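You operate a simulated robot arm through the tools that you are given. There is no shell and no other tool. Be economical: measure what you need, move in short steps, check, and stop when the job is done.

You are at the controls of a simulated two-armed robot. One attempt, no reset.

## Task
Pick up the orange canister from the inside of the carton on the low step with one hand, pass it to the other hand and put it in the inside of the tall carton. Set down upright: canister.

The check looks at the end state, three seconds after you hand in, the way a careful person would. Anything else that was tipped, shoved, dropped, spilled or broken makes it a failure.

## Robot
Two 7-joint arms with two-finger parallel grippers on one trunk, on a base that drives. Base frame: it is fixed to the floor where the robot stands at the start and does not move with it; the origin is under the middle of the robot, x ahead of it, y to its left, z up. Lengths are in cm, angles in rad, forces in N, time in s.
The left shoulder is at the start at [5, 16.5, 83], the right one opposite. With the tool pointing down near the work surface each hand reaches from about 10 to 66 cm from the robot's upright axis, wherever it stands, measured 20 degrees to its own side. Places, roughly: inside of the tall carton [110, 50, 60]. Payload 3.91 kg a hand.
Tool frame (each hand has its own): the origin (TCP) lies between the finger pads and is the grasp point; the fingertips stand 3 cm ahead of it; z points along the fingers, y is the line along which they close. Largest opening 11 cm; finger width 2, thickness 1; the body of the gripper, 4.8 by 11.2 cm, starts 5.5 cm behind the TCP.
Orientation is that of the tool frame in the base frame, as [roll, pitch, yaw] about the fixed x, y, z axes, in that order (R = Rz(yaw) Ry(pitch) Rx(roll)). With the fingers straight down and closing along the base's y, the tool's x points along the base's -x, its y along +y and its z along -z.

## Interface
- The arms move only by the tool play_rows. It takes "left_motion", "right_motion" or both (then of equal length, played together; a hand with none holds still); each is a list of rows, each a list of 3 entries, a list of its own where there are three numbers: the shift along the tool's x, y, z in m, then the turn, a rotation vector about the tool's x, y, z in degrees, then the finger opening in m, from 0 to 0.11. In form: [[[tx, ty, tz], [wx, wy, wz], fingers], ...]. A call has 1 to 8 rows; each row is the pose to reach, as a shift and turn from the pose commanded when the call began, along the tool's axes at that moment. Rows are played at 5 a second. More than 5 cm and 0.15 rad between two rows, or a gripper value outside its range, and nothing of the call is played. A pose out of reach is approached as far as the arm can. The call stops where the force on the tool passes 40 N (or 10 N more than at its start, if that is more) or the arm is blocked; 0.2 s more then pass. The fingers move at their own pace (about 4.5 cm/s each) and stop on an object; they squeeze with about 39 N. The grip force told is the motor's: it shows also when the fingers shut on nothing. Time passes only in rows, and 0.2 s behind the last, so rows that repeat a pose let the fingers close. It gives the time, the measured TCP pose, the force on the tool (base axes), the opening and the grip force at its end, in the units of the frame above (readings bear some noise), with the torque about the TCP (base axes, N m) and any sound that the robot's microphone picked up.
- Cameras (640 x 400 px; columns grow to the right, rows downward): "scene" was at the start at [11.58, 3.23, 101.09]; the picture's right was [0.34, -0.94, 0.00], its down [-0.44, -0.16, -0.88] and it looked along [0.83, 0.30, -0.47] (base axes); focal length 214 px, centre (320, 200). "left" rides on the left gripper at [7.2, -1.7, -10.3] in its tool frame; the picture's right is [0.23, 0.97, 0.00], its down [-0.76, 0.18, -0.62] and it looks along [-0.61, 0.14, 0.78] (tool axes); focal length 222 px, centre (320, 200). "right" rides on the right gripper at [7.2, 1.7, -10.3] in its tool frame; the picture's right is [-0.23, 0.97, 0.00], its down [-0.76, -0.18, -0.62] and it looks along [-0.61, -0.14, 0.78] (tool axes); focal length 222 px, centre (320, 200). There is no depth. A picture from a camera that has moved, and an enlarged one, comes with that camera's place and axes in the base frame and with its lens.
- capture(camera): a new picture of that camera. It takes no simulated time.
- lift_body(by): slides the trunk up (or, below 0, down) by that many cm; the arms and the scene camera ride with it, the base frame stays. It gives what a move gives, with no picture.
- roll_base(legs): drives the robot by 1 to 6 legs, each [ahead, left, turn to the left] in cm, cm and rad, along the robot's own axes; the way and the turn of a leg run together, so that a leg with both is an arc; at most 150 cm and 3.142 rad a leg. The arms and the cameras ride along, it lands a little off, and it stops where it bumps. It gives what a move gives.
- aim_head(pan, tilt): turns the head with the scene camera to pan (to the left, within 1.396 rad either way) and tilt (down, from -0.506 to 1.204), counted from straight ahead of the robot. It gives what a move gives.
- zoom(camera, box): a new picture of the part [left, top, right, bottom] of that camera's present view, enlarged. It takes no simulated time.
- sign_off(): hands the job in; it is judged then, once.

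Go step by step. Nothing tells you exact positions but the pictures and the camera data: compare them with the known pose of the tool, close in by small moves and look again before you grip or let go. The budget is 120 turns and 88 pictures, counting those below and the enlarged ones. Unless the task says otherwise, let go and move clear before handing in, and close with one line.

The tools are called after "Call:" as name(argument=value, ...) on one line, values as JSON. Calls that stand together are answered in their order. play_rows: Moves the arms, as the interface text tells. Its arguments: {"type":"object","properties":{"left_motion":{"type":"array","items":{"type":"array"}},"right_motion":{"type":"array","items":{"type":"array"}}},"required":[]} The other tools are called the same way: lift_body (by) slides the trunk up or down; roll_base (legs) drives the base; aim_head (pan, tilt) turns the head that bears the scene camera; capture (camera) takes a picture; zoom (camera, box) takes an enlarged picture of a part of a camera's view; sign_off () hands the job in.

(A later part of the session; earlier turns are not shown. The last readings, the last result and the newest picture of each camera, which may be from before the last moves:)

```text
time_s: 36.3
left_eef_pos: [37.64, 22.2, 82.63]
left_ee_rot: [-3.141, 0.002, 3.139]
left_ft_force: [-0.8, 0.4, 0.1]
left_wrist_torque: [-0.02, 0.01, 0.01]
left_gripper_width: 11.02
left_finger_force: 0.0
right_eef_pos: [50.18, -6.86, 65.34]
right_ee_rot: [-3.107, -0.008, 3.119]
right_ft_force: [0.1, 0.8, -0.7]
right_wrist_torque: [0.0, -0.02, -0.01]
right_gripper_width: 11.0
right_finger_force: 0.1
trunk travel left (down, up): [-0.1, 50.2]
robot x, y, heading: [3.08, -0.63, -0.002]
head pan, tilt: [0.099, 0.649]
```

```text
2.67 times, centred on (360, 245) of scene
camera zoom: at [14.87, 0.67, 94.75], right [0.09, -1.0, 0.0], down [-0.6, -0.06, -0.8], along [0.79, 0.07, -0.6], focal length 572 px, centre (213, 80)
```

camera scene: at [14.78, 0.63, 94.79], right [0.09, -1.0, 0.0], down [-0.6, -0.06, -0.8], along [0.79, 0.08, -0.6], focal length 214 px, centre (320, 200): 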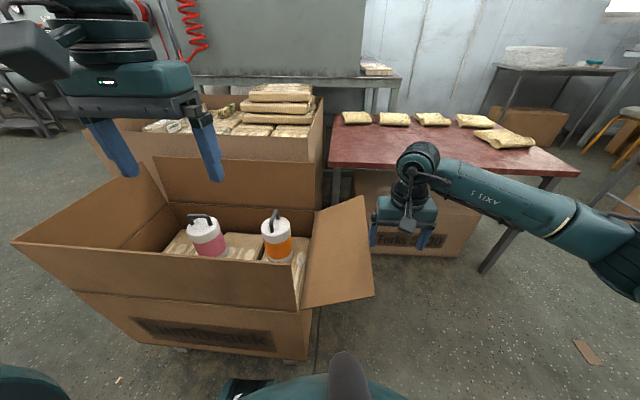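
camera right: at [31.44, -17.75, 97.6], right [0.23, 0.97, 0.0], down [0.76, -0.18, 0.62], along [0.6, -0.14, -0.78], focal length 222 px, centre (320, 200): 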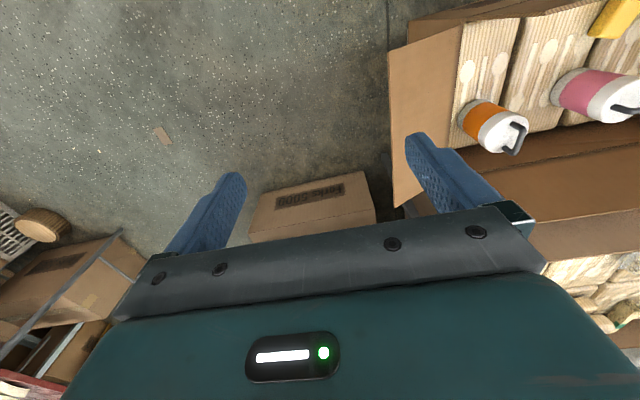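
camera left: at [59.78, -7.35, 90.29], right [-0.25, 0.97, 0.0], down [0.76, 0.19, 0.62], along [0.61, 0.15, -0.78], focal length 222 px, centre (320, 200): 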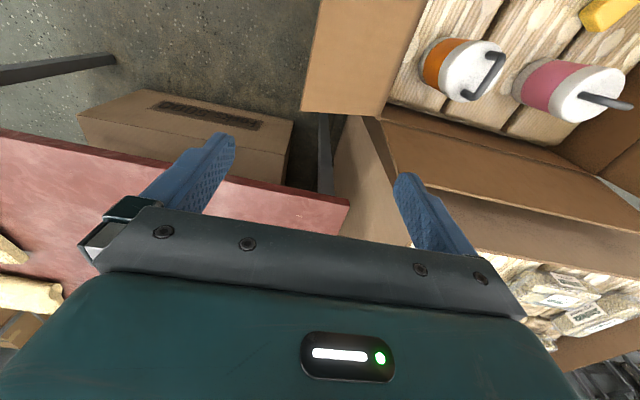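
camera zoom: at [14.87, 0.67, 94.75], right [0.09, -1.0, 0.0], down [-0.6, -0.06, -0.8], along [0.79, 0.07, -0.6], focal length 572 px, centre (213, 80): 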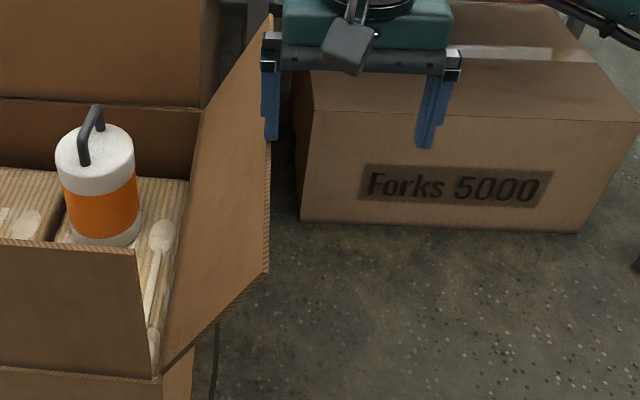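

The flap is now about 20° from upright with no load. I lower the hand slightly and push it the rest of the way.

Call:
play_rows(right_motion=[[[0, -0.005, 0.035], [0, 0, 0], 0.11], [[0, 0.003, 0.033], [0, 0, 0], 0.11], [[0, 0.01, 0.031], [0, 0, 0], 0.11], [[0, 0.018, 0.029], [0, 0, 0], 0.11], [[0, 0.026, 0.027], [0, 0, 0], 0.11], [[0, 0.034, 0.026], [0, 0, 0], 0.11], [[0, 0.042, 0.025], [0, 0, 0], 0.11], [[0, 0.05, 0.025], [0, 0, 0], 0.11]])

Call:
capture(camera="scene")

```text
time_s: 36.7
left_eef_pos: [37.58, 22.11, 82.7]
left_ee_rot: [-3.141, 0.007, 3.136]
left_ft_force: [0.6, 1.1, 0.0]
left_wrist_torque: [-0.04, -0.01, 0.01]
left_gripper_width: 11.0
left_finger_force: 0.0
right_eef_pos: [50.16, -7.66, 64.6]
right_ee_rot: [-3.112, 0.007, 3.119]
right_ft_force: [-9.9, -12.8, 21.5]
right_wrist_torque: [0.92, 0.47, 0.66]
right_gripper_width: 10.33
right_finger_force: 0.0
trunk travel left (down, up): [-0.1, 50.2]
robot x, y, heading: [3.4, -0.53, -0.006]
head pan, tilt: [0.099, 0.649]
stopped in row 1 (right hand): the force on the tool passed its limit at 57 N (the readings are from after the stop); the commanded pose is now the measured one
```

```text
57 pictures are left
camera scene: at [14.71, 0.59, 94.81], right [0.09, -1.0, 0.0], down [-0.6, -0.06, -0.8], along [0.79, 0.07, -0.6], focal length 214 px, centre (320, 200)
```

scene: 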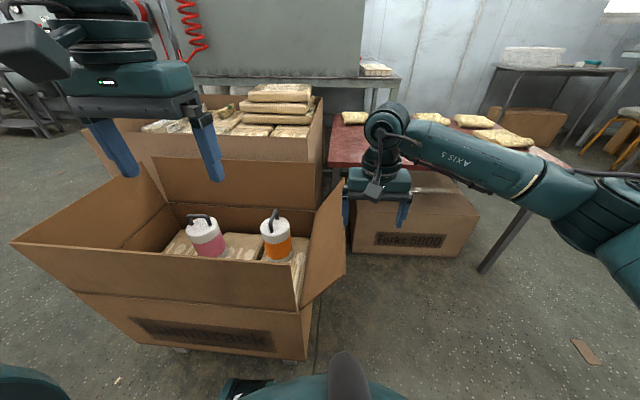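

The finger caught the flap edge on the way down. I back off outward first, then lower, then push in.

Call:
play_rows(right_motion=[[[0, -0.015, -0.005], [0, 0, 0], 0.11], [[0, -0.035, 0.0], [0, 0, 0], 0.11], [[0, -0.035, 0.03], [0, 0, 0], 0.11], [[0, -0.02, 0.03], [0, 0, 0], 0.11], [[0, -0.005, 0.03], [0, 0, 0], 0.11]])

Call:
play_rows(right_motion=[[[0, 0.006, -0.003], [0, 0, 0], 0.11], [[0, 0.012, -0.006], [0, 0, 0], 0.11], [[0, 0.018, -0.008], [0, 0, 0], 0.11], [[0, 0.024, -0.01], [0, 0, 0], 0.11], [[0, 0.03, -0.012], [0, 0, 0], 0.11], [[0, 0.036, -0.014], [0, 0, 0], 0.11], [[0, 0.042, -0.015], [0, 0, 0], 0.11], [[0, 0.048, -0.016], [0, 0, 0], 0.11]])

Call:
zoom(camera="scene", box=[240, 170, 480, 320])

```text
time_s: 37.9
left_eef_pos: [37.74, 22.2, 82.6]
left_ee_rot: [-3.14, 0.002, 3.135]
left_ft_force: [0.2, -0.7, 0.3]
left_wrist_torque: [0.02, -0.02, -0.02]
left_gripper_width: 10.98
left_finger_force: 0.0
right_eef_pos: [50.37, -8.11, 61.07]
right_ee_rot: [-3.11, 0.0, 3.116]
right_ft_force: [0.0, -0.5, -0.5]
right_wrist_torque: [0.0, 0.02, -0.03]
right_gripper_width: 11.0
right_finger_force: 0.0
trunk travel left (down, up): [-0.1, 50.2]
robot x, y, heading: [3.04, -0.31, -0.01]
head pan, tilt: [0.099, 0.649]
```

```text
time_s: 39.7
left_eef_pos: [37.7, 22.25, 82.56]
left_ee_rot: [-3.141, 0.002, 3.138]
left_ft_force: [0.5, 0.7, -0.6]
left_wrist_torque: [0.05, -0.05, 0.0]
left_gripper_width: 10.99
left_finger_force: 0.2
right_eef_pos: [50.45, -3.22, 62.67]
right_ee_rot: [-3.112, -0.001, 3.116]
right_ft_force: [1.0, 1.0, 0.1]
right_wrist_torque: [0.03, -0.01, -0.01]
right_gripper_width: 11.0
right_finger_force: 0.1
trunk travel left (down, up): [-0.1, 50.2]
robot x, y, heading: [3.45, -0.27, -0.006]
head pan, tilt: [0.099, 0.649]
```

```text
2.67 times, centred on (360, 245) of scene
camera zoom: at [14.86, 0.64, 94.75], right [0.09, -1.0, 0.0], down [-0.6, -0.06, -0.8], along [0.79, 0.07, -0.6], focal length 572 px, centre (213, 80)
```

zoom: 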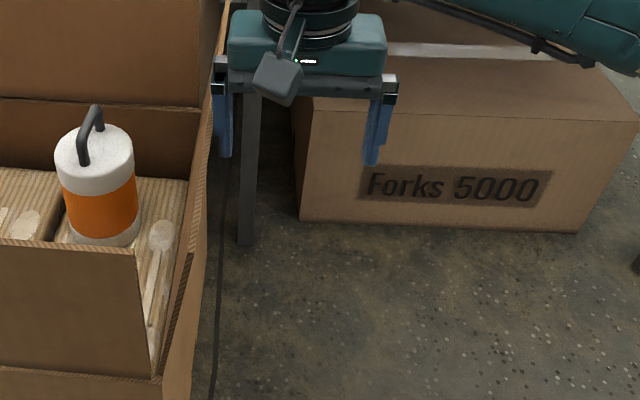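

The flap is nearly upright. One more 2 cm nudge, then I retreat the right hand outward and up.

Call:
play_rows(right_motion=[[[0, 0.006, 0], [0, 0, 0], 0.11], [[0, 0.012, 0], [0, 0, 0], 0.11], [[0, 0.02, 0], [0, 0, 0], 0.11], [[0, 0.02, 0], [0, 0, 0], 0.11], [[0, -0.02, 0], [0, 0, 0], 0.11], [[0, -0.06, 0], [0, 0, 0], 0.11], [[0, -0.1, 0], [0, 0, 0], 0.11]])

Call:
play_rows(right_motion=[[[0, -0.02, -0.04], [0, 0, 0], 0.11], [[0, -0.04, -0.08], [0, 0, 0], 0.11], [[0.02, -0.06, -0.12], [0, 0, 0], 0.11], [[0.04, -0.06, -0.16], [0, 0, 0], 0.11], [[0.06, -0.06, -0.2], [0, 0, 0], 0.11], [[0.08, -0.06, -0.24], [0, 0, 0], 0.11]])

Call:
capture(camera="scene")

```text
time_s: 41.3
left_eef_pos: [37.81, 22.07, 82.61]
left_ee_rot: [-3.141, 0.001, 3.136]
left_ft_force: [-0.4, 0.1, -0.5]
left_wrist_torque: [0.0, -0.01, -0.03]
left_gripper_width: 11.04
left_finger_force: 0.0
right_eef_pos: [50.25, -13.22, 62.97]
right_ee_rot: [-3.11, 0.0, 3.117]
right_ft_force: [0.8, 0.4, 0.2]
right_wrist_torque: [0.01, -0.03, 0.0]
right_gripper_width: 11.01
right_finger_force: 0.0
trunk travel left (down, up): [-0.1, 50.2]
robot x, y, heading: [3.07, -0.09, -0.007]
head pan, tilt: [0.099, 0.649]
```

```text
time_s: 42.7
left_eef_pos: [37.62, 22.31, 82.57]
left_ee_rot: [-3.14, 0.001, 3.136]
left_ft_force: [0.8, 0.5, 0.1]
left_wrist_torque: [-0.03, 0.02, -0.02]
left_gripper_width: 11.01
left_finger_force: 0.1
right_eef_pos: [41.79, -18.32, 87.25]
right_ee_rot: [-3.11, -0.001, 3.116]
right_ft_force: [-0.1, -0.1, 0.3]
right_wrist_torque: [0.01, 0.03, -0.01]
right_gripper_width: 11.03
right_finger_force: 0.0
trunk travel left (down, up): [-0.1, 50.2]
robot x, y, heading: [3.2, -0.13, -0.009]
head pan, tilt: [0.099, 0.649]
```

```text
55 pictures are left
camera scene: at [14.87, 0.64, 94.74], right [0.09, -1.0, 0.0], down [-0.6, -0.06, -0.8], along [0.79, 0.07, -0.6], focal length 214 px, centre (320, 200)
```

scene: 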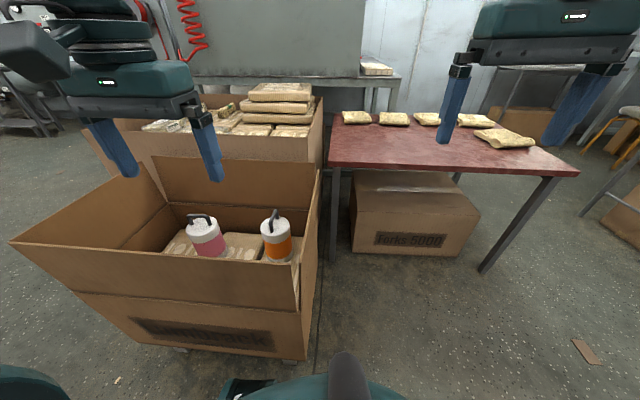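

The flap is upright again and the canisters are undisturbed. Now the plan is to pick from the front with the left hand tilted 25° forward, which gains reach. I tilt and extend at height first.

Call:
play_rows(left_motion=[[[-0.03, -0.007, 0], [0, -4.5, 0], 0.11], [[-0.06, -0.014, 0], [0, -9, 0], 0.11], [[-0.09, -0.021, 0], [0, -13.5, 0], 0.11], [[-0.12, -0.028, 0], [0, -18, 0], 0.11], [[-0.15, -0.035, 0], [0, -22, 0], 0.11], [[-0.174, -0.041, 0], [0, -25, 0], 0.11], [[-0.174, -0.041, 0.04], [0, -25, 0], 0.11]])

Call:
roll_base(legs=[[3.7, 0, 0]])

Call:
capture(camera="left")

```text
time_s: 44.3
left_eef_pos: [55.15, 18.1, 78.52]
left_ee_rot: [-3.141, 0.44, 3.135]
left_ft_force: [0.2, -0.5, 0.0]
left_wrist_torque: [0.03, -0.03, -0.01]
left_gripper_width: 11.0
left_finger_force: 0.0
right_eef_pos: [41.85, -18.21, 87.16]
right_ee_rot: [-3.111, -0.001, 3.118]
right_ft_force: [0.4, 0.0, 0.6]
right_wrist_torque: [-0.05, -0.01, -0.02]
right_gripper_width: 10.99
right_finger_force: 0.1
trunk travel left (down, up): [-0.1, 50.2]
robot x, y, heading: [3.18, -0.23, -0.005]
head pan, tilt: [0.099, 0.649]
```

```text
time_s: 45.2
left_eef_pos: [58.79, 18.11, 78.52]
left_ee_rot: [-3.14, 0.438, 3.139]
left_ft_force: [-1.1, 0.0, -0.3]
left_wrist_torque: [0.02, -0.01, -0.03]
left_gripper_width: 10.99
left_finger_force: 0.1
right_eef_pos: [45.57, -18.23, 87.22]
right_ee_rot: [-3.11, -0.001, 3.116]
right_ft_force: [-0.7, -0.3, 0.2]
right_wrist_torque: [-0.01, 0.0, 0.0]
right_gripper_width: 11.0
right_finger_force: 0.1
trunk travel left (down, up): [-0.1, 50.2]
robot x, y, heading: [6.65, -0.0, -0.005]
head pan, tilt: [0.099, 0.649]
```

```text
54 pictures are left
camera left: at [47.76, 16.63, 84.8], right [-0.2, 0.97, -0.1], down [0.43, 0.18, 0.89], along [0.88, 0.14, -0.45], focal length 222 px, centre (320, 200)
```

left: 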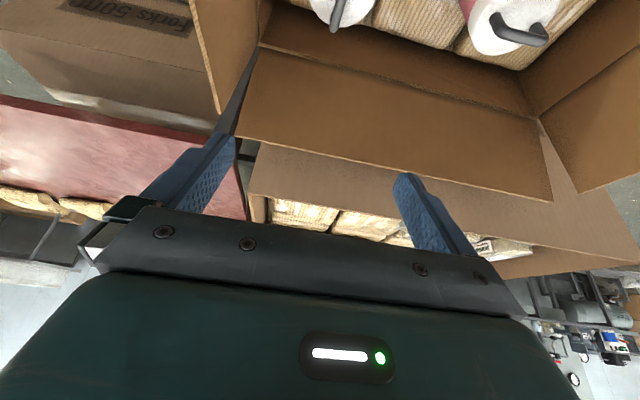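

Within reach when tilted. I descend vertically to z 59 over the canister, then look.

Call:
play_rows(left_motion=[[[0.015, 0, 0.037], [0, 0, 0], 0.11], [[0.03, 0, 0.074], [0, 0, 0], 0.11], [[0.045, 0, 0.111], [0, 0, 0], 0.11], [[0.06, 0, 0.148], [0, 0, 0], 0.11], [[0.072, 0, 0.181], [0, 0, 0], 0.11]])

Call:
capture(camera="left")

Call:
zoom(camera="scene", box=[180, 150, 340, 250])

```text
time_s: 46.4
left_eef_pos: [60.05, 18.32, 59.13]
left_ee_rot: [-3.139, 0.439, 3.139]
left_ft_force: [0.0, -0.6, 0.3]
left_wrist_torque: [0.02, -0.02, 0.01]
left_gripper_width: 10.98
left_finger_force: 0.1
right_eef_pos: [45.53, -18.36, 87.27]
right_ee_rot: [-3.111, 0.0, 3.119]
right_ft_force: [0.4, -0.7, 0.0]
right_wrist_torque: [-0.01, 0.01, 0.0]
right_gripper_width: 11.01
right_finger_force: 0.0
trunk travel left (down, up): [-0.1, 50.2]
robot x, y, heading: [6.97, -0.08, -0.008]
head pan, tilt: [0.099, 0.649]
```

```text
53 pictures are left
camera left: at [49.0, 16.75, 65.38], right [-0.2, 0.97, -0.1], down [0.42, 0.18, 0.89], along [0.88, 0.14, -0.45], focal length 222 px, centre (320, 200)
```

left: 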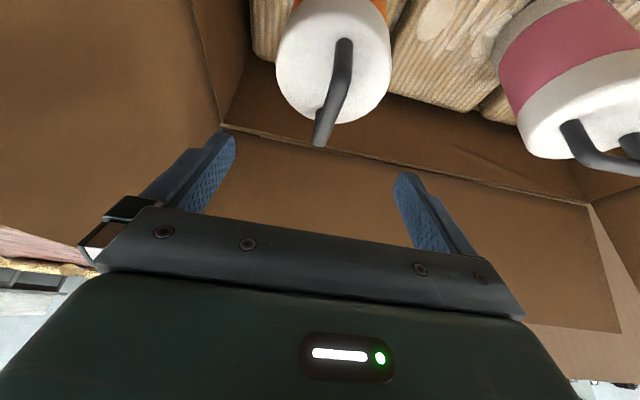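

```text
4.00 times, centred on (260, 200) of scene
camera zoom: at [18.49, 0.63, 94.75], right [0.09, -1.0, 0.0], down [-0.6, -0.06, -0.8], along [0.79, 0.07, -0.6], focal length 858 px, centre (560, 200)
```

zoom: 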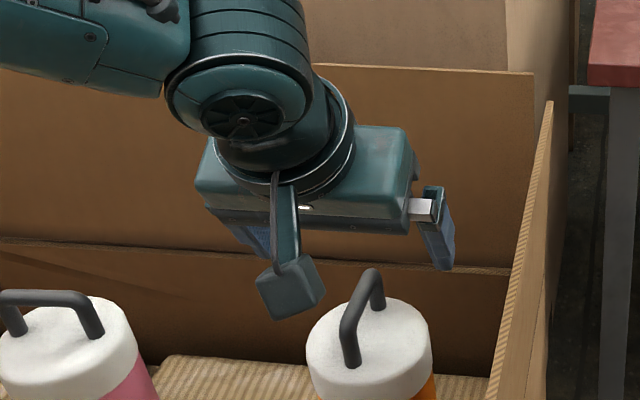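

Alignment is good: lid centre at about [59.7, 18.3] between the fingers. I descend to z about 48.3 with the fingers open.

Call:
play_rows(left_motion=[[[0.0115, 0, 0.0245], [0, 0, 0], 0.11], [[0.023, 0, 0.049], [0, 0, 0], 0.11], [[0.0345, 0, 0.0735], [0, 0, 0], 0.11], [[0.046, 0, 0.0975], [0, 0, 0], 0.11]])

Call:
capture(camera="left")

Call:
zoom(camera="scene", box=[180, 150, 340, 250])

```text
time_s: 47.4
left_eef_pos: [58.68, 20.11, 50.4]
left_ee_rot: [-3.137, 0.44, 3.138]
left_ft_force: [-0.1, -2.7, 1.7]
left_wrist_torque: [-0.12, -0.03, -0.01]
left_gripper_width: 11.01
left_finger_force: 0.0
left hand out of reach, approached as far as the arm can: row 3, 4
right_eef_pos: [45.52, -18.31, 87.26]
right_ee_rot: [-3.11, 0.0, 3.118]
right_ft_force: [0.3, -0.1, 0.7]
right_wrist_torque: [0.01, 0.02, 0.02]
right_gripper_width: 11.0
right_finger_force: 0.1
trunk travel left (down, up): [-0.1, 50.2]
robot x, y, heading: [6.71, -0.1, -0.008]
head pan, tilt: [0.099, 0.649]
```

```text
51 pictures are left
camera left: at [47.63, 18.55, 56.59], right [-0.2, 0.97, -0.1], down [0.42, 0.18, 0.89], along [0.88, 0.14, -0.45], focal length 222 px, centre (320, 200)
```

left: 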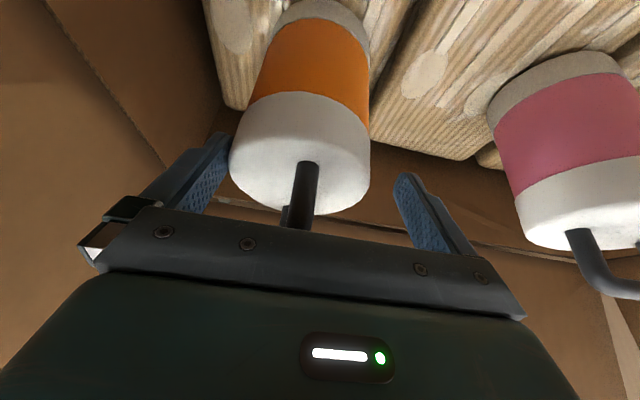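

```text
4.00 times, centred on (260, 200) of scene
camera zoom: at [18.49, 0.62, 94.75], right [0.09, -1.0, 0.0], down [-0.6, -0.06, -0.8], along [0.79, 0.07, -0.6], focal length 858 px, centre (560, 200)
```

zoom: 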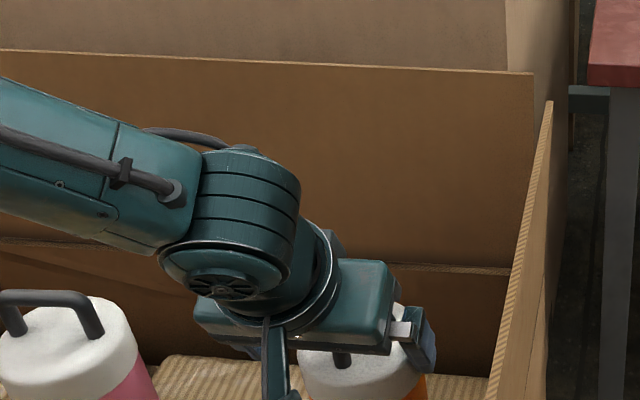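

The body grasp is about 2 cm beyond reach and one finger is close to the lid, so I'll raise again. The handle bar (along x, centre about [60.4, 18.6, 52.4]) is within reach and leaves the whole body free for the second hand, so I'll pinch that instead.

Call:
play_rows(left_motion=[[[-0.008, 0, -0.018], [0, 0, 0], 0.11], [[-0.017, 0, -0.036], [0, 0, 0], 0.11], [[-0.03, -0.008, -0.065], [0, 0, 0], 0.11], [[-0.042, -0.016, -0.09], [0, 0, 0], 0.11]])

Call:
roll_base(legs=[[0.9, 0, 0]])

Call:
capture(camera="left")

Call:
capture(camera="scene")

```text
time_s: 48.4
left_eef_pos: [58.63, 18.41, 60.42]
left_ee_rot: [-3.141, 0.436, 3.137]
left_ft_force: [0.7, 0.4, -0.1]
left_wrist_torque: [-0.01, -0.01, -0.01]
left_gripper_width: 10.98
left_finger_force: 0.0
right_eef_pos: [45.54, -18.32, 87.23]
right_ee_rot: [-3.11, 0.001, 3.119]
right_ft_force: [-0.2, 0.0, -0.1]
right_wrist_torque: [-0.01, 0.05, -0.01]
right_gripper_width: 11.01
right_finger_force: 0.0
trunk travel left (down, up): [-0.1, 50.2]
robot x, y, heading: [6.79, -0.38, -0.01]
head pan, tilt: [0.099, 0.649]
```

```text
time_s: 49.1
left_eef_pos: [59.4, 18.45, 60.41]
left_ee_rot: [-3.139, 0.439, 3.137]
left_ft_force: [-0.2, 0.4, 0.3]
left_wrist_torque: [0.0, -0.01, 0.0]
left_gripper_width: 10.99
left_finger_force: 0.0
right_eef_pos: [46.42, -18.16, 87.1]
right_ee_rot: [-3.11, 0.002, 3.119]
right_ft_force: [0.9, 0.6, -0.5]
right_wrist_torque: [0.02, 0.01, 0.0]
right_gripper_width: 11.01
right_finger_force: 0.1
trunk travel left (down, up): [-0.1, 50.2]
robot x, y, heading: [7.56, -0.11, -0.002]
head pan, tilt: [0.099, 0.649]
```

```text
49 pictures are left
camera left: at [48.44, 16.9, 66.62], right [-0.2, 0.97, -0.1], down [0.43, 0.18, 0.89], along [0.88, 0.14, -0.45], focal length 222 px, centre (320, 200)
```

left: 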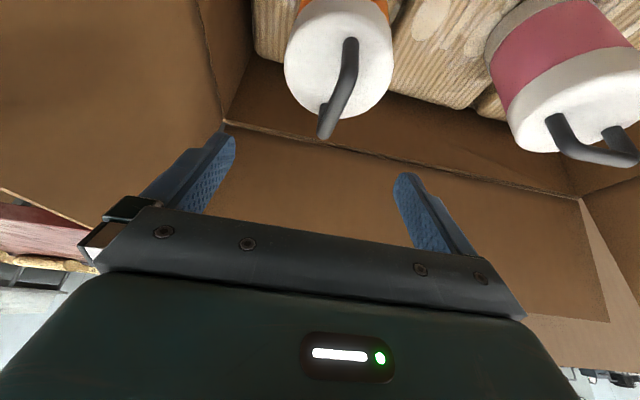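

```text
48 pictures are left
camera scene: at [19.4, 0.62, 94.75], right [0.09, -1.0, 0.0], down [-0.6, -0.06, -0.8], along [0.79, 0.07, -0.6], focal length 214 px, centre (320, 200)
```

scene: 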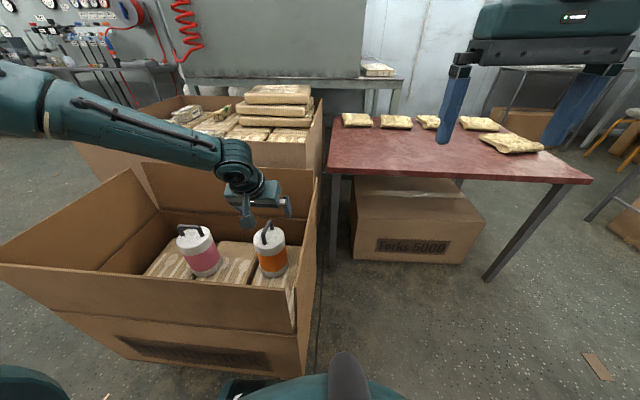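

The bar is now at about [59.5, 18.9, 52.6] along x. I descend so the pads straddle it, with tips just above the lid.

Call:
play_rows(left_motion=[[[0.008, 0.004, 0.018], [0, 0, 0], 0.07], [[0.016, 0.004, 0.036], [0, 0, 0], 0.05], [[0.024, 0.004, 0.054], [0, 0, 0], 0.05], [[0.0305, 0.004, 0.0695], [0, 0, 0], 0.05], [[0.0305, 0.004, 0.0695], [0, 0, 0], 0.05]])

Call:
capture(camera="left")

Call:
zoom(camera="scene", box=[180, 180, 340, 280])

```text
time_s: 50.3
left_eef_pos: [59.59, 18.87, 53.33]
left_ee_rot: [-3.14, 0.446, 3.139]
left_ft_force: [-8.8, 4.4, 27.9]
left_wrist_torque: [0.49, 0.18, 0.13]
left_gripper_width: 5.03
left_finger_force: 0.3
right_eef_pos: [46.24, -18.36, 87.34]
right_ee_rot: [-3.112, 0.003, 3.119]
right_ft_force: [-0.2, 0.2, 0.1]
right_wrist_torque: [0.02, 0.0, 0.01]
right_gripper_width: 10.97
right_finger_force: 0.1
trunk travel left (down, up): [-0.1, 50.2]
robot x, y, heading: [7.55, 0.06, -0.007]
head pan, tilt: [0.099, 0.649]
```

```text
47 pictures are left
camera left: at [48.57, 17.23, 59.4], right [-0.2, 0.97, -0.1], down [0.42, 0.18, 0.89], along [0.89, 0.14, -0.44], focal length 222 px, centre (320, 200)
```

left: 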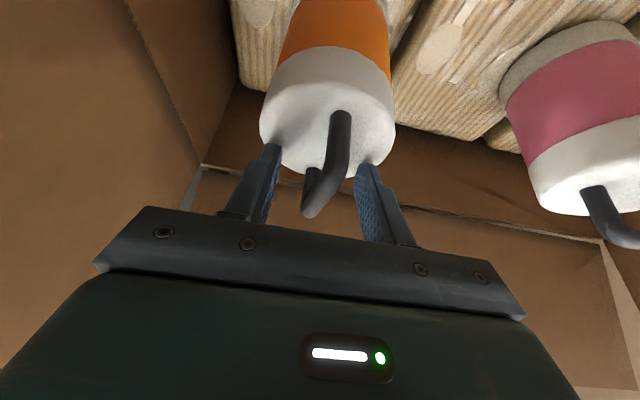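

```text
4.00 times, centred on (260, 230) of scene
camera zoom: at [19.21, 0.58, 94.83], right [0.09, -1.0, 0.0], down [-0.6, -0.06, -0.8], along [0.79, 0.08, -0.6], focal length 858 px, centre (560, 80)
```

zoom: 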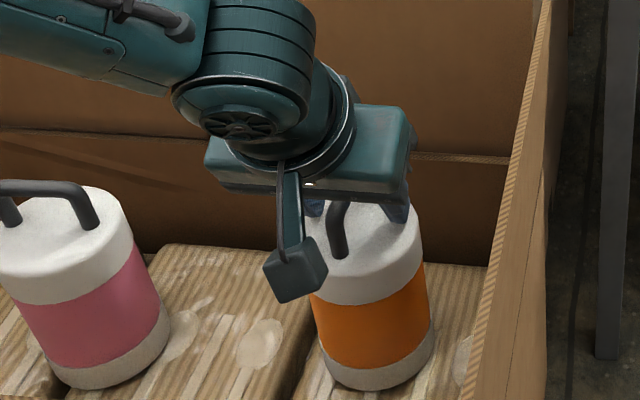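

The tips touch the lid (28 N), so the lid is a bit higher than thought. The bar is between the fingers. I rise 0.7 cm and close.

Call:
play_rows(left_motion=[[[-0.003, 0, -0.0065], [0, 0, 0], 0.05], [[-0.003, 0, -0.0065], [0, 0, 0], 0.03], [[-0.003, 0, -0.0065], [0, 0, 0], 0.01], [[-0.003, 0, -0.0065], [0, 0, 0], 0.0], [[-0.003, 0, -0.0065], [0, 0, 0], 0.0]])

Call:
capture(camera="left")

```text
time_s: 51.5
left_eef_pos: [59.61, 18.84, 53.41]
left_ee_rot: [3.14, 0.434, 3.138]
left_ft_force: [-1.1, 0.1, -0.2]
left_wrist_torque: [0.02, 0.01, -0.02]
left_gripper_width: 1.18
left_finger_force: 39.2
right_eef_pos: [46.46, -18.21, 87.16]
right_ee_rot: [-3.112, 0.001, 3.119]
right_ft_force: [0.2, -0.7, -0.2]
right_wrist_torque: [-0.02, 0.03, -0.02]
right_gripper_width: 11.02
right_finger_force: 0.1
trunk travel left (down, up): [-0.1, 50.2]
robot x, y, heading: [7.55, -0.54, -0.007]
head pan, tilt: [0.099, 0.649]
```

```text
45 pictures are left
camera left: at [48.59, 17.26, 59.7], right [-0.2, 0.97, -0.1], down [0.43, 0.18, 0.89], along [0.88, 0.14, -0.45], focal length 222 px, centre (320, 200)
```

left: 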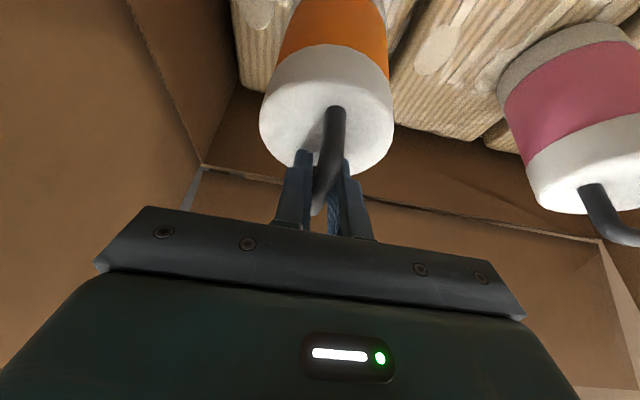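

Gripped: the bar is 1.2 cm thick with 39 N. I lift 4 cm and check how it hangs.

Call:
play_rows(left_motion=[[[-0.0042, 0, -0.009], [0, 0, 0], 0.0], [[-0.0084, 0, -0.018], [0, 0, 0], 0.0], [[-0.0126, 0, -0.027], [0, 0, 0], 0.0], [[-0.017, 0, -0.036], [0, 0, 0], 0.0], [[-0.017, 0, -0.036], [0, 0, 0], 0.0]])

Call:
zoom(camera="scene", box=[180, 160, 340, 260])

```text
time_s: 52.7
left_eef_pos: [59.59, 18.7, 57.44]
left_ee_rot: [-3.14, 0.437, 3.139]
left_ft_force: [-0.5, -0.3, -6.1]
left_wrist_torque: [-0.01, 0.04, -0.01]
left_gripper_width: 1.15
left_finger_force: 38.7
right_eef_pos: [46.43, -18.15, 87.19]
right_ee_rot: [-3.11, 0.0, 3.118]
right_ft_force: [-0.3, -0.7, -0.2]
right_wrist_torque: [-0.01, 0.0, 0.03]
right_gripper_width: 11.01
right_finger_force: 0.1
trunk travel left (down, up): [-0.1, 50.2]
robot x, y, heading: [7.62, -0.47, -0.0]
head pan, tilt: [0.099, 0.649]
```

```text
4.00 times, centred on (260, 210) of scene
camera zoom: at [19.43, 0.63, 94.74], right [0.09, -1.0, 0.0], down [-0.6, -0.06, -0.8], along [0.79, 0.07, -0.6], focal length 858 px, centre (560, 160)
```

zoom: 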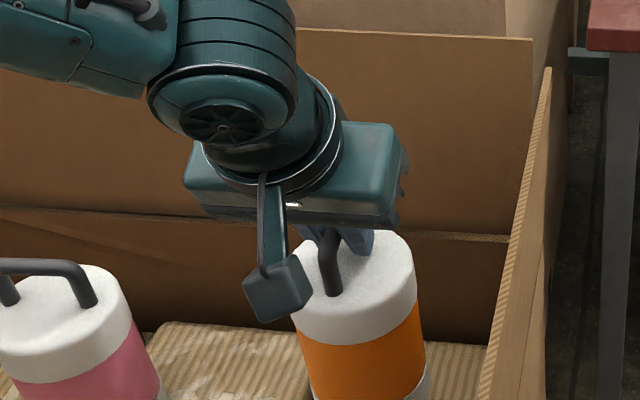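

It weighs about 6 N and hangs straight. I raise the trunk 36 cm to bring the canister straight up clear of the carton.

Call:
lift_body(by=36)

Call:
aim_head(pan=0.2, tilt=0.75)

Call:
capture(camera="scene")

```text
time_s: 56.2
left_eef_pos: [59.69, 18.93, 93.51]
left_ee_rot: [-3.141, 0.437, 3.138]
left_ft_force: [-0.6, -0.6, -5.2]
left_wrist_torque: [0.02, 0.0, 0.01]
left_gripper_width: 1.17
left_finger_force: 38.9
right_eef_pos: [46.43, -18.13, 123.2]
right_ee_rot: [-3.112, 0.0, 3.121]
right_ft_force: [0.5, 0.0, -0.8]
right_wrist_torque: [0.02, 0.05, 0.0]
right_gripper_width: 10.96
right_finger_force: 0.0
trunk travel left (down, up): [-36.1, 14.2]
robot x, y, heading: [7.66, -0.44, -0.005]
head pan, tilt: [0.099, 0.649]
```

```text
time_s: 56.9
left_eef_pos: [59.65, 18.84, 93.51]
left_ee_rot: [-3.14, 0.439, 3.138]
left_ft_force: [0.0, -0.2, -5.2]
left_wrist_torque: [0.0, 0.03, 0.01]
left_gripper_width: 1.13
left_finger_force: 38.5
right_eef_pos: [46.46, -18.23, 123.24]
right_ee_rot: [-3.11, 0.001, 3.119]
right_ft_force: [0.1, -0.7, 0.0]
right_wrist_torque: [-0.03, 0.0, 0.0]
right_gripper_width: 11.0
right_finger_force: 0.1
trunk travel left (down, up): [-36.1, 14.2]
robot x, y, heading: [8.0, -0.44, -0.01]
head pan, tilt: [0.201, 0.75]
```

```text
43 pictures are left
camera scene: at [18.94, 1.43, 129.89], right [0.19, -0.98, 0.0], down [-0.67, -0.13, -0.73], along [0.72, 0.14, -0.68], focal length 214 px, centre (320, 200)
```

scene: 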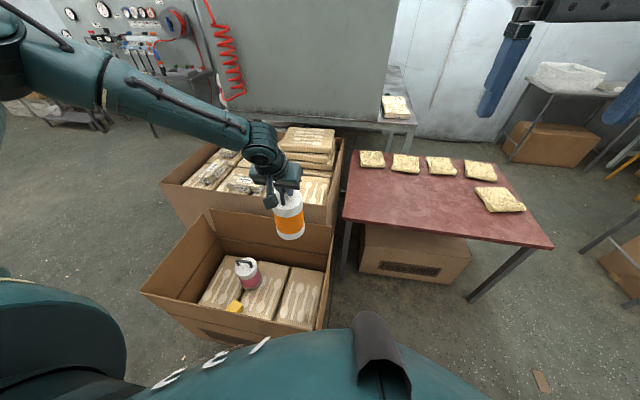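

The canister is clear of everything. Now I bring it to a meeting place near [48, 14] with the left hand, while the right hand moves aside, lowers and starts yawing so its fingers will point left with the camera on top.

Call:
play_rows(left_motion=[[[0.006, -0.006, -0.021], [0, 0, 0], 0.0], [[0.013, -0.012, -0.042], [0, 0, 0], 0.0], [[0.019, -0.018, -0.063], [0, 0, 0], 0.0], [[0.025, -0.024, -0.084], [0, 0, 0], 0.0], [[0.032, -0.03, -0.105], [0, 0, 0], 0.0], [[0.038, -0.036, -0.125], [0, 0, 0], 0.0], [[0.044, -0.042, -0.146], [0, 0, 0], 0.0], [[0.0504, -0.0485, -0.167], [0, 0, 0], 0.0]], right_motion=[[[0, -0.02, 0.029], [0, 0, 8], 0.11], [[0, -0.04, 0.058], [0, 0, 16], 0.11], [[0, -0.06, 0.087], [0, 0, 24], 0.11], [[0, -0.08, 0.116], [0, 0, 32], 0.11], [[0, -0.1, 0.145], [0, 0, 40], 0.11], [[0, -0.12, 0.174], [0, 0, 48], 0.11], [[0, -0.13, 0.203], [0, 0, 56], 0.11], [[0, -0.14, 0.23], [0, 0, 64], 0.11]])

```text
time_s: 58.7
left_eef_pos: [47.8, 13.94, 106.65]
left_ee_rot: [-3.141, 0.439, 3.138]
left_ft_force: [0.5, -0.4, -5.7]
left_wrist_torque: [0.0, 0.03, -0.02]
left_gripper_width: 1.17
left_finger_force: 39.1
right_eef_pos: [46.04, -32.87, 100.5]
right_ee_rot: [-3.129, 0.026, 1.999]
right_ft_force: [-0.4, -0.9, 0.8]
right_wrist_torque: [-0.04, 0.04, -0.02]
right_gripper_width: 10.98
right_finger_force: 0.1
trunk travel left (down, up): [-36.1, 14.2]
robot x, y, heading: [7.7, -0.36, -0.001]
head pan, tilt: [0.201, 0.75]
```

Both arms are in place. Now I finish the right hand's yaw and then tilt it to 30° below horizontal.

Call:
play_rows(right_motion=[[[0, 0, 0], [0, 0, 8.2], 0.11], [[0, 0, 0], [0, 0, 16.4], 0.11], [[0, 0, 0], [0, 0, 24.5], 0.11]])

Call:
play_rows(right_motion=[[[0, 0, 0], [0, 7.5, 0], 0.11], [[0, 0, 0], [0, 15, 0], 0.11], [[0, 0, 0], [0, 22.5, 0], 0.11], [[0, 0, 0], [0, 30, 0], 0.11], [[0, 0, 0], [0, 37.5, 0], 0.11], [[0, 0, 0], [0, 45, 0], 0.11], [[0, 0, 0], [0, 52.5, 0], 0.11], [[0, 0, 0], [0, 60, 0], 0.11]])

Call:
capture(camera="right")

Call:
capture(camera="scene")

```text
time_s: 59.5
left_eef_pos: [47.94, 14.02, 106.53]
left_ee_rot: [-3.141, 0.438, 3.137]
left_ft_force: [0.4, 0.0, -5.6]
left_wrist_torque: [0.0, 0.01, 0.01]
left_gripper_width: 1.16
left_finger_force: 38.2
right_eef_pos: [46.07, -32.97, 100.56]
right_ee_rot: [-3.142, 0.031, 1.571]
right_ft_force: [0.8, -0.1, -0.4]
right_wrist_torque: [0.0, 0.0, 0.0]
right_gripper_width: 11.0
right_finger_force: 0.0
trunk travel left (down, up): [-36.1, 14.2]
robot x, y, heading: [7.75, -0.23, -0.004]
head pan, tilt: [0.201, 0.75]
```

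```text
time_s: 61.3
left_eef_pos: [47.82, 13.91, 106.5]
left_ee_rot: [-3.141, 0.438, 3.138]
left_ft_force: [0.4, 0.5, -5.3]
left_wrist_torque: [-0.02, 0.0, 0.01]
left_gripper_width: 1.15
left_finger_force: 38.8
right_eef_pos: [46.14, -32.94, 100.56]
right_ee_rot: [3.139, -1.019, 1.572]
right_ft_force: [0.2, 0.4, -0.3]
right_wrist_torque: [0.01, 0.01, 0.03]
right_gripper_width: 11.0
right_finger_force: 0.1
trunk travel left (down, up): [-36.1, 14.2]
robot x, y, heading: [8.03, -0.22, -0.009]
head pan, tilt: [0.201, 0.75]
```

```text
42 pictures are left
camera right: at [47.8, -38.01, 112.3], right [0.97, -0.12, -0.19], down [-0.18, -0.93, -0.32], along [-0.14, 0.35, -0.93], focal length 222 px, centre (320, 200)
```

right: 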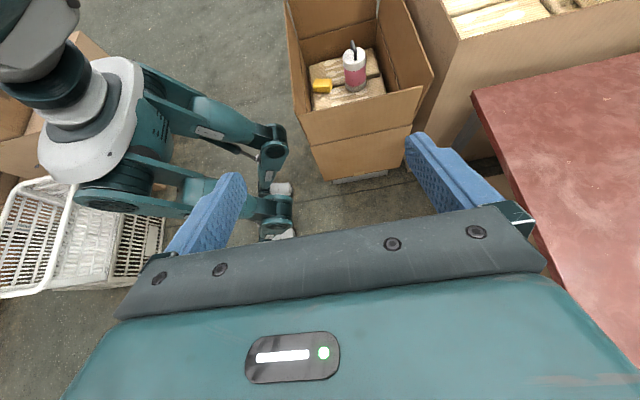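

```text
41 pictures are left
camera scene: at [18.93, 1.41, 129.89], right [0.19, -0.98, 0.0], down [-0.67, -0.13, -0.73], along [0.72, 0.14, -0.68], focal length 214 px, centre (320, 200)
```

scene: 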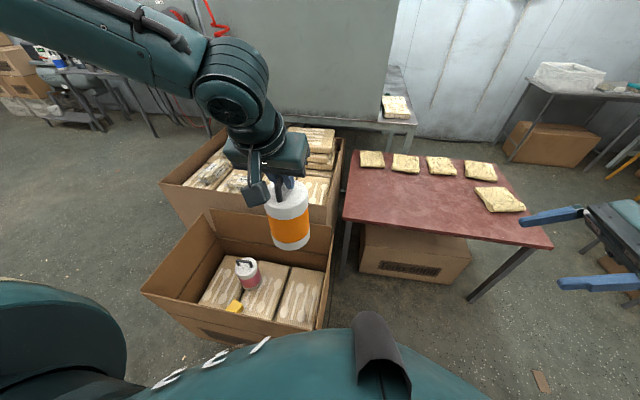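

The right hand is oriented well (fingers pointing left, 31° down). I bring it to a stand-off point beside the canister, then look.

Call:
play_rows(right_motion=[[[0.025, 0.002, 0.034], [0, 0, 0], 0.11], [[0.05, 0.004, 0.069], [0, 0, 0], 0.11], [[0.074, 0.006, 0.103], [0, 0, 0], 0.11], [[0.099, 0.008, 0.137], [0, 0, 0], 0.11], [[0.124, 0.011, 0.172], [0, 0, 0], 0.11], [[0.149, 0.013, 0.206], [0, 0, 0], 0.11], [[0.174, 0.015, 0.241], [0, 0, 0], 0.11], [[0.198, 0.017, 0.275], [0, 0, 0], 0.11]])

Call:
capture(camera="right")

Call:
capture(camera="scene")

```text
time_s: 63.1
left_eef_pos: [47.98, 14.05, 106.5]
left_ee_rot: [-3.139, 0.437, 3.137]
left_ft_force: [0.5, 0.2, -5.1]
left_wrist_torque: [-0.04, 0.01, -0.01]
left_gripper_width: 1.16
left_finger_force: 39.2
right_eef_pos: [47.44, 0.83, 102.84]
right_ee_rot: [-3.14, -1.016, 1.572]
right_ft_force: [0.5, 0.1, -0.5]
right_wrist_torque: [-0.02, 0.02, 0.0]
right_gripper_width: 10.99
right_finger_force: 0.0
trunk travel left (down, up): [-36.1, 14.2]
robot x, y, heading: [7.54, -0.3, -0.005]
head pan, tilt: [0.201, 0.75]
```

```text
40 pictures are left
camera right: at [49.2, -4.16, 114.56], right [0.97, -0.12, -0.19], down [-0.18, -0.93, -0.32], along [-0.14, 0.34, -0.93], focal length 222 px, centre (320, 200)
```

right: 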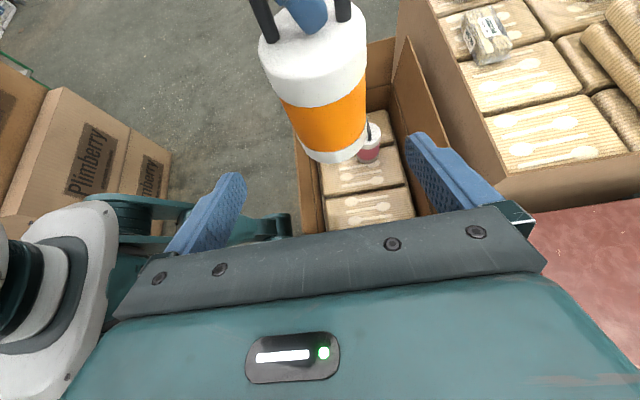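

```text
39 pictures are left
camera scene: at [18.94, 1.49, 129.88], right [0.19, -0.98, 0.0], down [-0.67, -0.13, -0.73], along [0.72, 0.14, -0.68], focal length 214 px, centre (320, 200)
```

scene: 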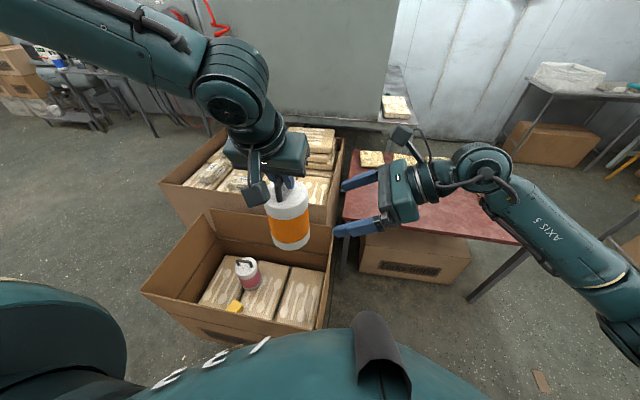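

The canister axis is at about [48.2, 13.7] with lid z about 102 and bottom about 88. I advance most of the way, centred in x, and check.

Call:
play_rows(right_motion=[[[-0.001, 0.004, 0.025], [0, 0, 0], 0.11], [[-0.003, 0.0075, 0.05], [0, 0, 0], 0.11], [[-0.005, 0.0075, 0.075], [0, 0, 0], 0.11], [[-0.006, 0.0075, 0.1], [0, 0, 0], 0.11]])

Call:
capture(camera="right")

Call:
zoom(camera="scene", box=[200, 120, 440, 270])

```text
time_s: 64.1
left_eef_pos: [47.92, 13.92, 106.59]
left_ee_rot: [-3.14, 0.439, 3.139]
left_ft_force: [-0.2, 0.5, -6.3]
left_wrist_torque: [0.0, 0.01, -0.04]
left_gripper_width: 1.13
left_finger_force: 39.0
right_eef_pos: [48.33, 9.17, 97.08]
right_ee_rot: [-3.14, -1.016, 1.572]
right_ft_force: [0.4, 0.0, -0.1]
right_wrist_torque: [0.0, -0.03, -0.01]
right_gripper_width: 11.0
right_finger_force: 0.1
trunk travel left (down, up): [-36.1, 14.2]
robot x, y, heading: [7.85, 0.03, -0.005]
head pan, tilt: [0.201, 0.75]
```

```text
38 pictures are left
camera right: at [50.05, 4.05, 108.77], right [0.97, -0.12, -0.19], down [-0.18, -0.93, -0.32], along [-0.14, 0.34, -0.93], focal length 222 px, centre (320, 200)
```

right: 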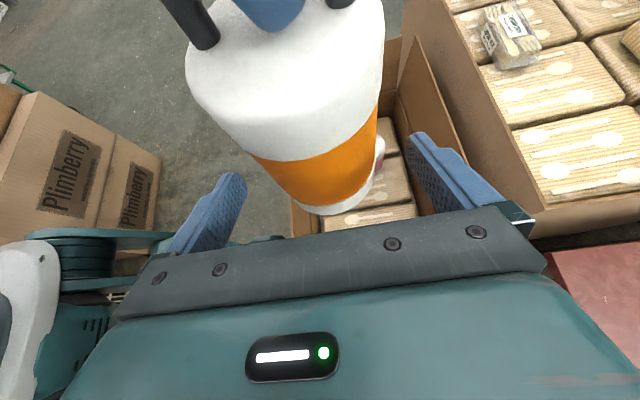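

```text
2.67 times, centred on (320, 195) of scene
camera zoom: at [18.93, 1.45, 129.89], right [0.19, -0.98, 0.0], down [-0.67, -0.13, -0.73], along [0.72, 0.14, -0.68], focal length 572 px, centre (320, 213)
```

zoom: 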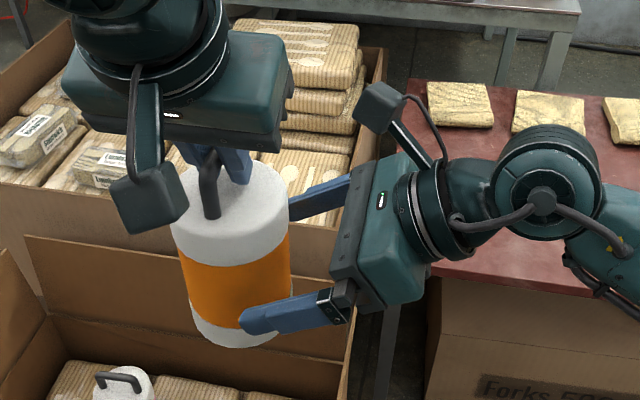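

The fingers straddle the canister evenly. I advance the last 3.7 cm and look once more before closing.

Call:
play_rows(right_motion=[[[-0.001, 0, 0.012], [0, 0, 0], 0.11], [[-0.001, 0, 0.025], [0, 0, 0], 0.11], [[-0.002, 0, 0.037], [0, 0, 0], 0.11]])

Call:
capture(camera="right")

Call:
zoom(camera="scene", box=[200, 120, 440, 270])

```text
time_s: 64.9
left_eef_pos: [47.78, 13.96, 106.44]
left_ee_rot: [-3.141, 0.437, 3.137]
left_ft_force: [0.5, -0.3, -6.0]
left_wrist_torque: [-0.01, 0.02, 0.0]
left_gripper_width: 1.16
left_finger_force: 39.5
right_eef_pos: [48.48, 12.14, 95.09]
right_ee_rot: [3.14, -1.015, 1.571]
right_ft_force: [0.3, 0.2, -0.7]
right_wrist_torque: [-0.03, 0.02, -0.03]
right_gripper_width: 11.01
right_finger_force: 0.1
trunk travel left (down, up): [-36.1, 14.2]
robot x, y, heading: [7.8, -0.23, -0.002]
head pan, tilt: [0.201, 0.75]
```

```text
36 pictures are left
camera right: at [50.15, 7.13, 106.76], right [0.97, -0.12, -0.19], down [-0.18, -0.93, -0.32], along [-0.14, 0.34, -0.93], focal length 222 px, centre (320, 200)
```

right: 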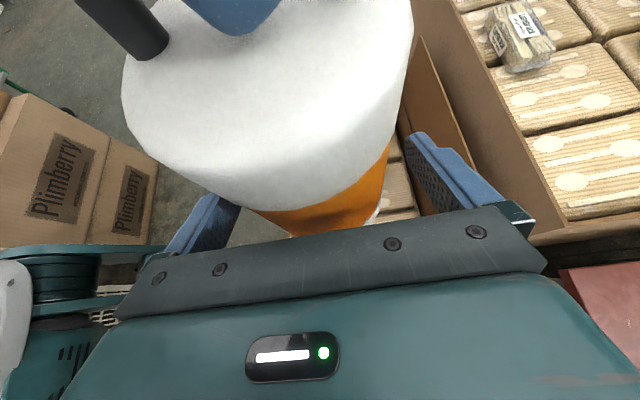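

```text
2.67 times, centred on (320, 195) of scene
camera zoom: at [18.93, 1.44, 129.88], right [0.19, -0.98, 0.0], down [-0.67, -0.13, -0.73], along [0.72, 0.14, -0.68], focal length 572 px, centre (320, 213)
```

zoom: 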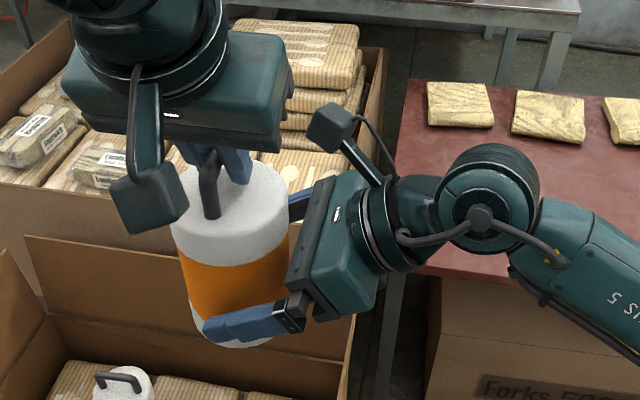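

Well placed. I close the right hand on the body.

Call:
play_rows(right_motion=[[[0, 0, 0], [0, 0, 0], 0.1], [[0, 0, 0], [0, 0, 0], 0.09], [[0, 0, 0], [0, 0, 0], 0.08], [[0, 0, 0], [0, 0, 0], 0.07], [[0, 0, 0], [0, 0, 0], 0.07]])

Call:
zoom(camera="scene", box=[200, 120, 440, 270])

```text
time_s: 66.1
left_eef_pos: [47.93, 13.99, 106.57]
left_ee_rot: [-3.139, 0.439, 3.141]
left_ft_force: [12.1, 1.2, -6.9]
left_wrist_torque: [-0.01, -0.91, -0.01]
left_gripper_width: 1.15
left_finger_force: 39.3
right_eef_pos: [48.34, 12.25, 95.26]
right_ee_rot: [-3.14, -1.017, 1.577]
right_ft_force: [-11.1, -2.4, 2.5]
right_wrist_torque: [0.25, -0.45, 0.2]
right_gripper_width: 8.52
right_finger_force: 39.2
trunk travel left (down, up): [-36.1, 14.2]
robot x, y, heading: [7.78, -0.18, -0.008]
head pan, tilt: [0.201, 0.75]
```

```text
2.67 times, centred on (320, 195) of scene
camera zoom: at [18.92, 1.43, 129.89], right [0.19, -0.98, 0.0], down [-0.67, -0.13, -0.73], along [0.72, 0.14, -0.68], focal length 572 px, centre (320, 213)
```

zoom: 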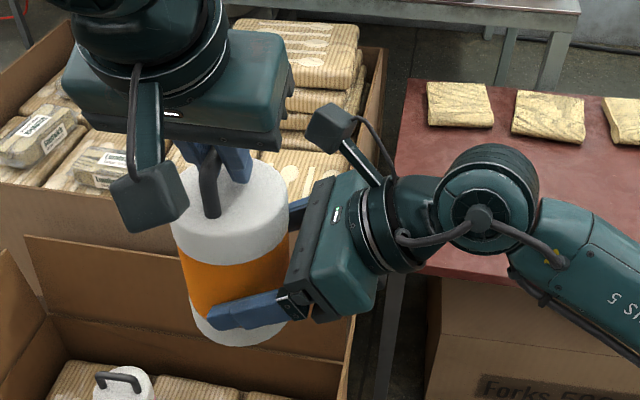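

Right hand has it firmly (8.5 cm, 39 N). I release the handle just enough and draw the left hand straight back off it.

Call:
play_rows(left_motion=[[[0, 0, 0], [0, 0, 0], 0.02], [[0, 0, 0], [0, 0, 0], 0.03], [[0, 0, 0], [0, 0, 0], 0.03], [[0, 0, -0.03], [0, 0, 0], 0.03], [[0, 0, -0.07], [0, 0, 0], 0.03], [[0, 0.03, -0.1], [0, 0, 0], 0.03], [[0, 0.07, -0.12], [0, 0, 0], 0.03], [[0, 0.11, -0.12], [0, 0, 0], 0.03]])

Call:
capture(camera="scene")

```text
time_s: 67.9
left_eef_pos: [42.97, 25.26, 117.47]
left_ee_rot: [-3.14, 0.438, 3.138]
left_ft_force: [0.2, 0.4, -0.2]
left_wrist_torque: [0.01, 0.01, -0.02]
left_gripper_width: 3.01
left_finger_force: 0.2
right_eef_pos: [48.47, 12.19, 95.14]
right_ee_rot: [-3.14, -1.015, 1.573]
right_ft_force: [0.0, 0.5, 0.8]
right_wrist_torque: [-0.12, -0.02, -0.03]
right_gripper_width: 8.51
right_finger_force: 38.8
trunk travel left (down, up): [-36.1, 14.2]
robot x, y, heading: [7.65, -0.33, -0.002]
head pan, tilt: [0.201, 0.75]
```

```text
33 pictures are left
camera scene: at [18.92, 1.5, 129.88], right [0.19, -0.98, 0.0], down [-0.67, -0.13, -0.73], along [0.72, 0.14, -0.68], focal length 214 px, centre (320, 200)
```

scene: 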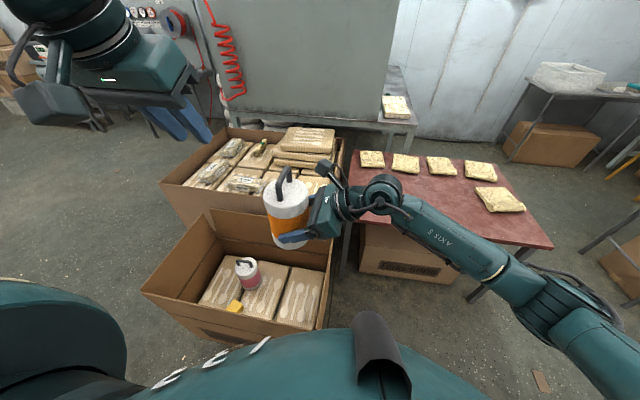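

Handover done; the right hand holds the canister. Now I study the tall carton's contents to choose a flat free spot.

Call:
zoom(camera="scene", box=[150, 110, 360, 241])

```text
3.05 times, centred on (255, 176) of scene
camera zoom: at [18.92, 1.5, 129.88], right [0.19, -0.98, 0.0], down [-0.67, -0.13, -0.73], along [0.72, 0.14, -0.68], focal length 654 px, centre (518, 275)
```

zoom: 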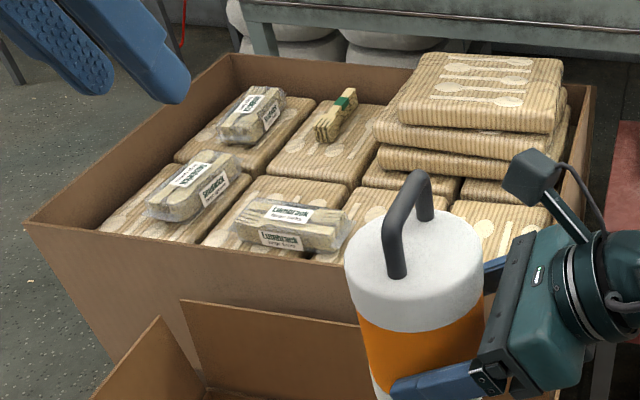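

The tall carton spans about x 83–143, y 10–91, with its rim near z 67. A clear flat patch lies behind the near wrapped pack, around [105, 60]. It is best approached from the left front corner with the hand pointing forward, so I first swing the right hand from pointing left to pointing mostly ahead, in free air.

Call:
play_rows(right_motion=[[[-0.011, 0.012, -0.025], [-6.8, 0, 4.2], 0.07], [[-0.022, 0.024, -0.05], [-13.6, 0, 8.4], 0.07], [[-0.033, 0.036, -0.075], [-20.4, 0, 12.6], 0.07], [[-0.045, 0.048, -0.1], [-27.3, 0, 16.8], 0.07], [[-0.056, 0.06, -0.125], [-34.1, 0, 21], 0.07], [[-0.067, 0.072, -0.15], [-40.9, 0, 25.2], 0.07], [[-0.079, 0.084, -0.175], [-47.7, 0, 29.3], 0.07], [[-0.09, 0.095, -0.2], [-54.5, 0, 33.5], 0.07]])

Call:
capture(camera="scene")

```text
time_s: 69.7
left_eef_pos: [43.14, 25.13, 117.41]
left_ee_rot: [3.141, 0.438, 3.138]
left_ft_force: [0.1, 0.1, -0.2]
left_wrist_torque: [0.04, -0.01, 0.01]
left_gripper_width: 2.99
left_finger_force: 0.0
right_eef_pos: [58.09, -9.37, 97.79]
right_ee_rot: [3.137, -1.017, 0.458]
right_ft_force: [-0.5, -0.2, -5.3]
right_wrist_torque: [-0.02, 0.08, 0.02]
right_gripper_width: 8.51
right_finger_force: 39.3
trunk travel left (down, up): [-36.1, 14.2]
robot x, y, heading: [7.77, -0.43, -0.004]
head pan, tilt: [0.201, 0.75]
```

```text
31 pictures are left
camera scene: at [18.94, 1.4, 129.88], right [0.19, -0.98, 0.0], down [-0.67, -0.13, -0.73], along [0.72, 0.14, -0.68], focal length 214 px, centre (320, 200)
```

scene: 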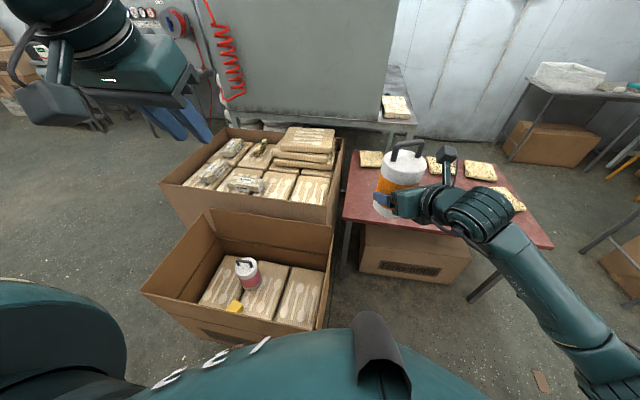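

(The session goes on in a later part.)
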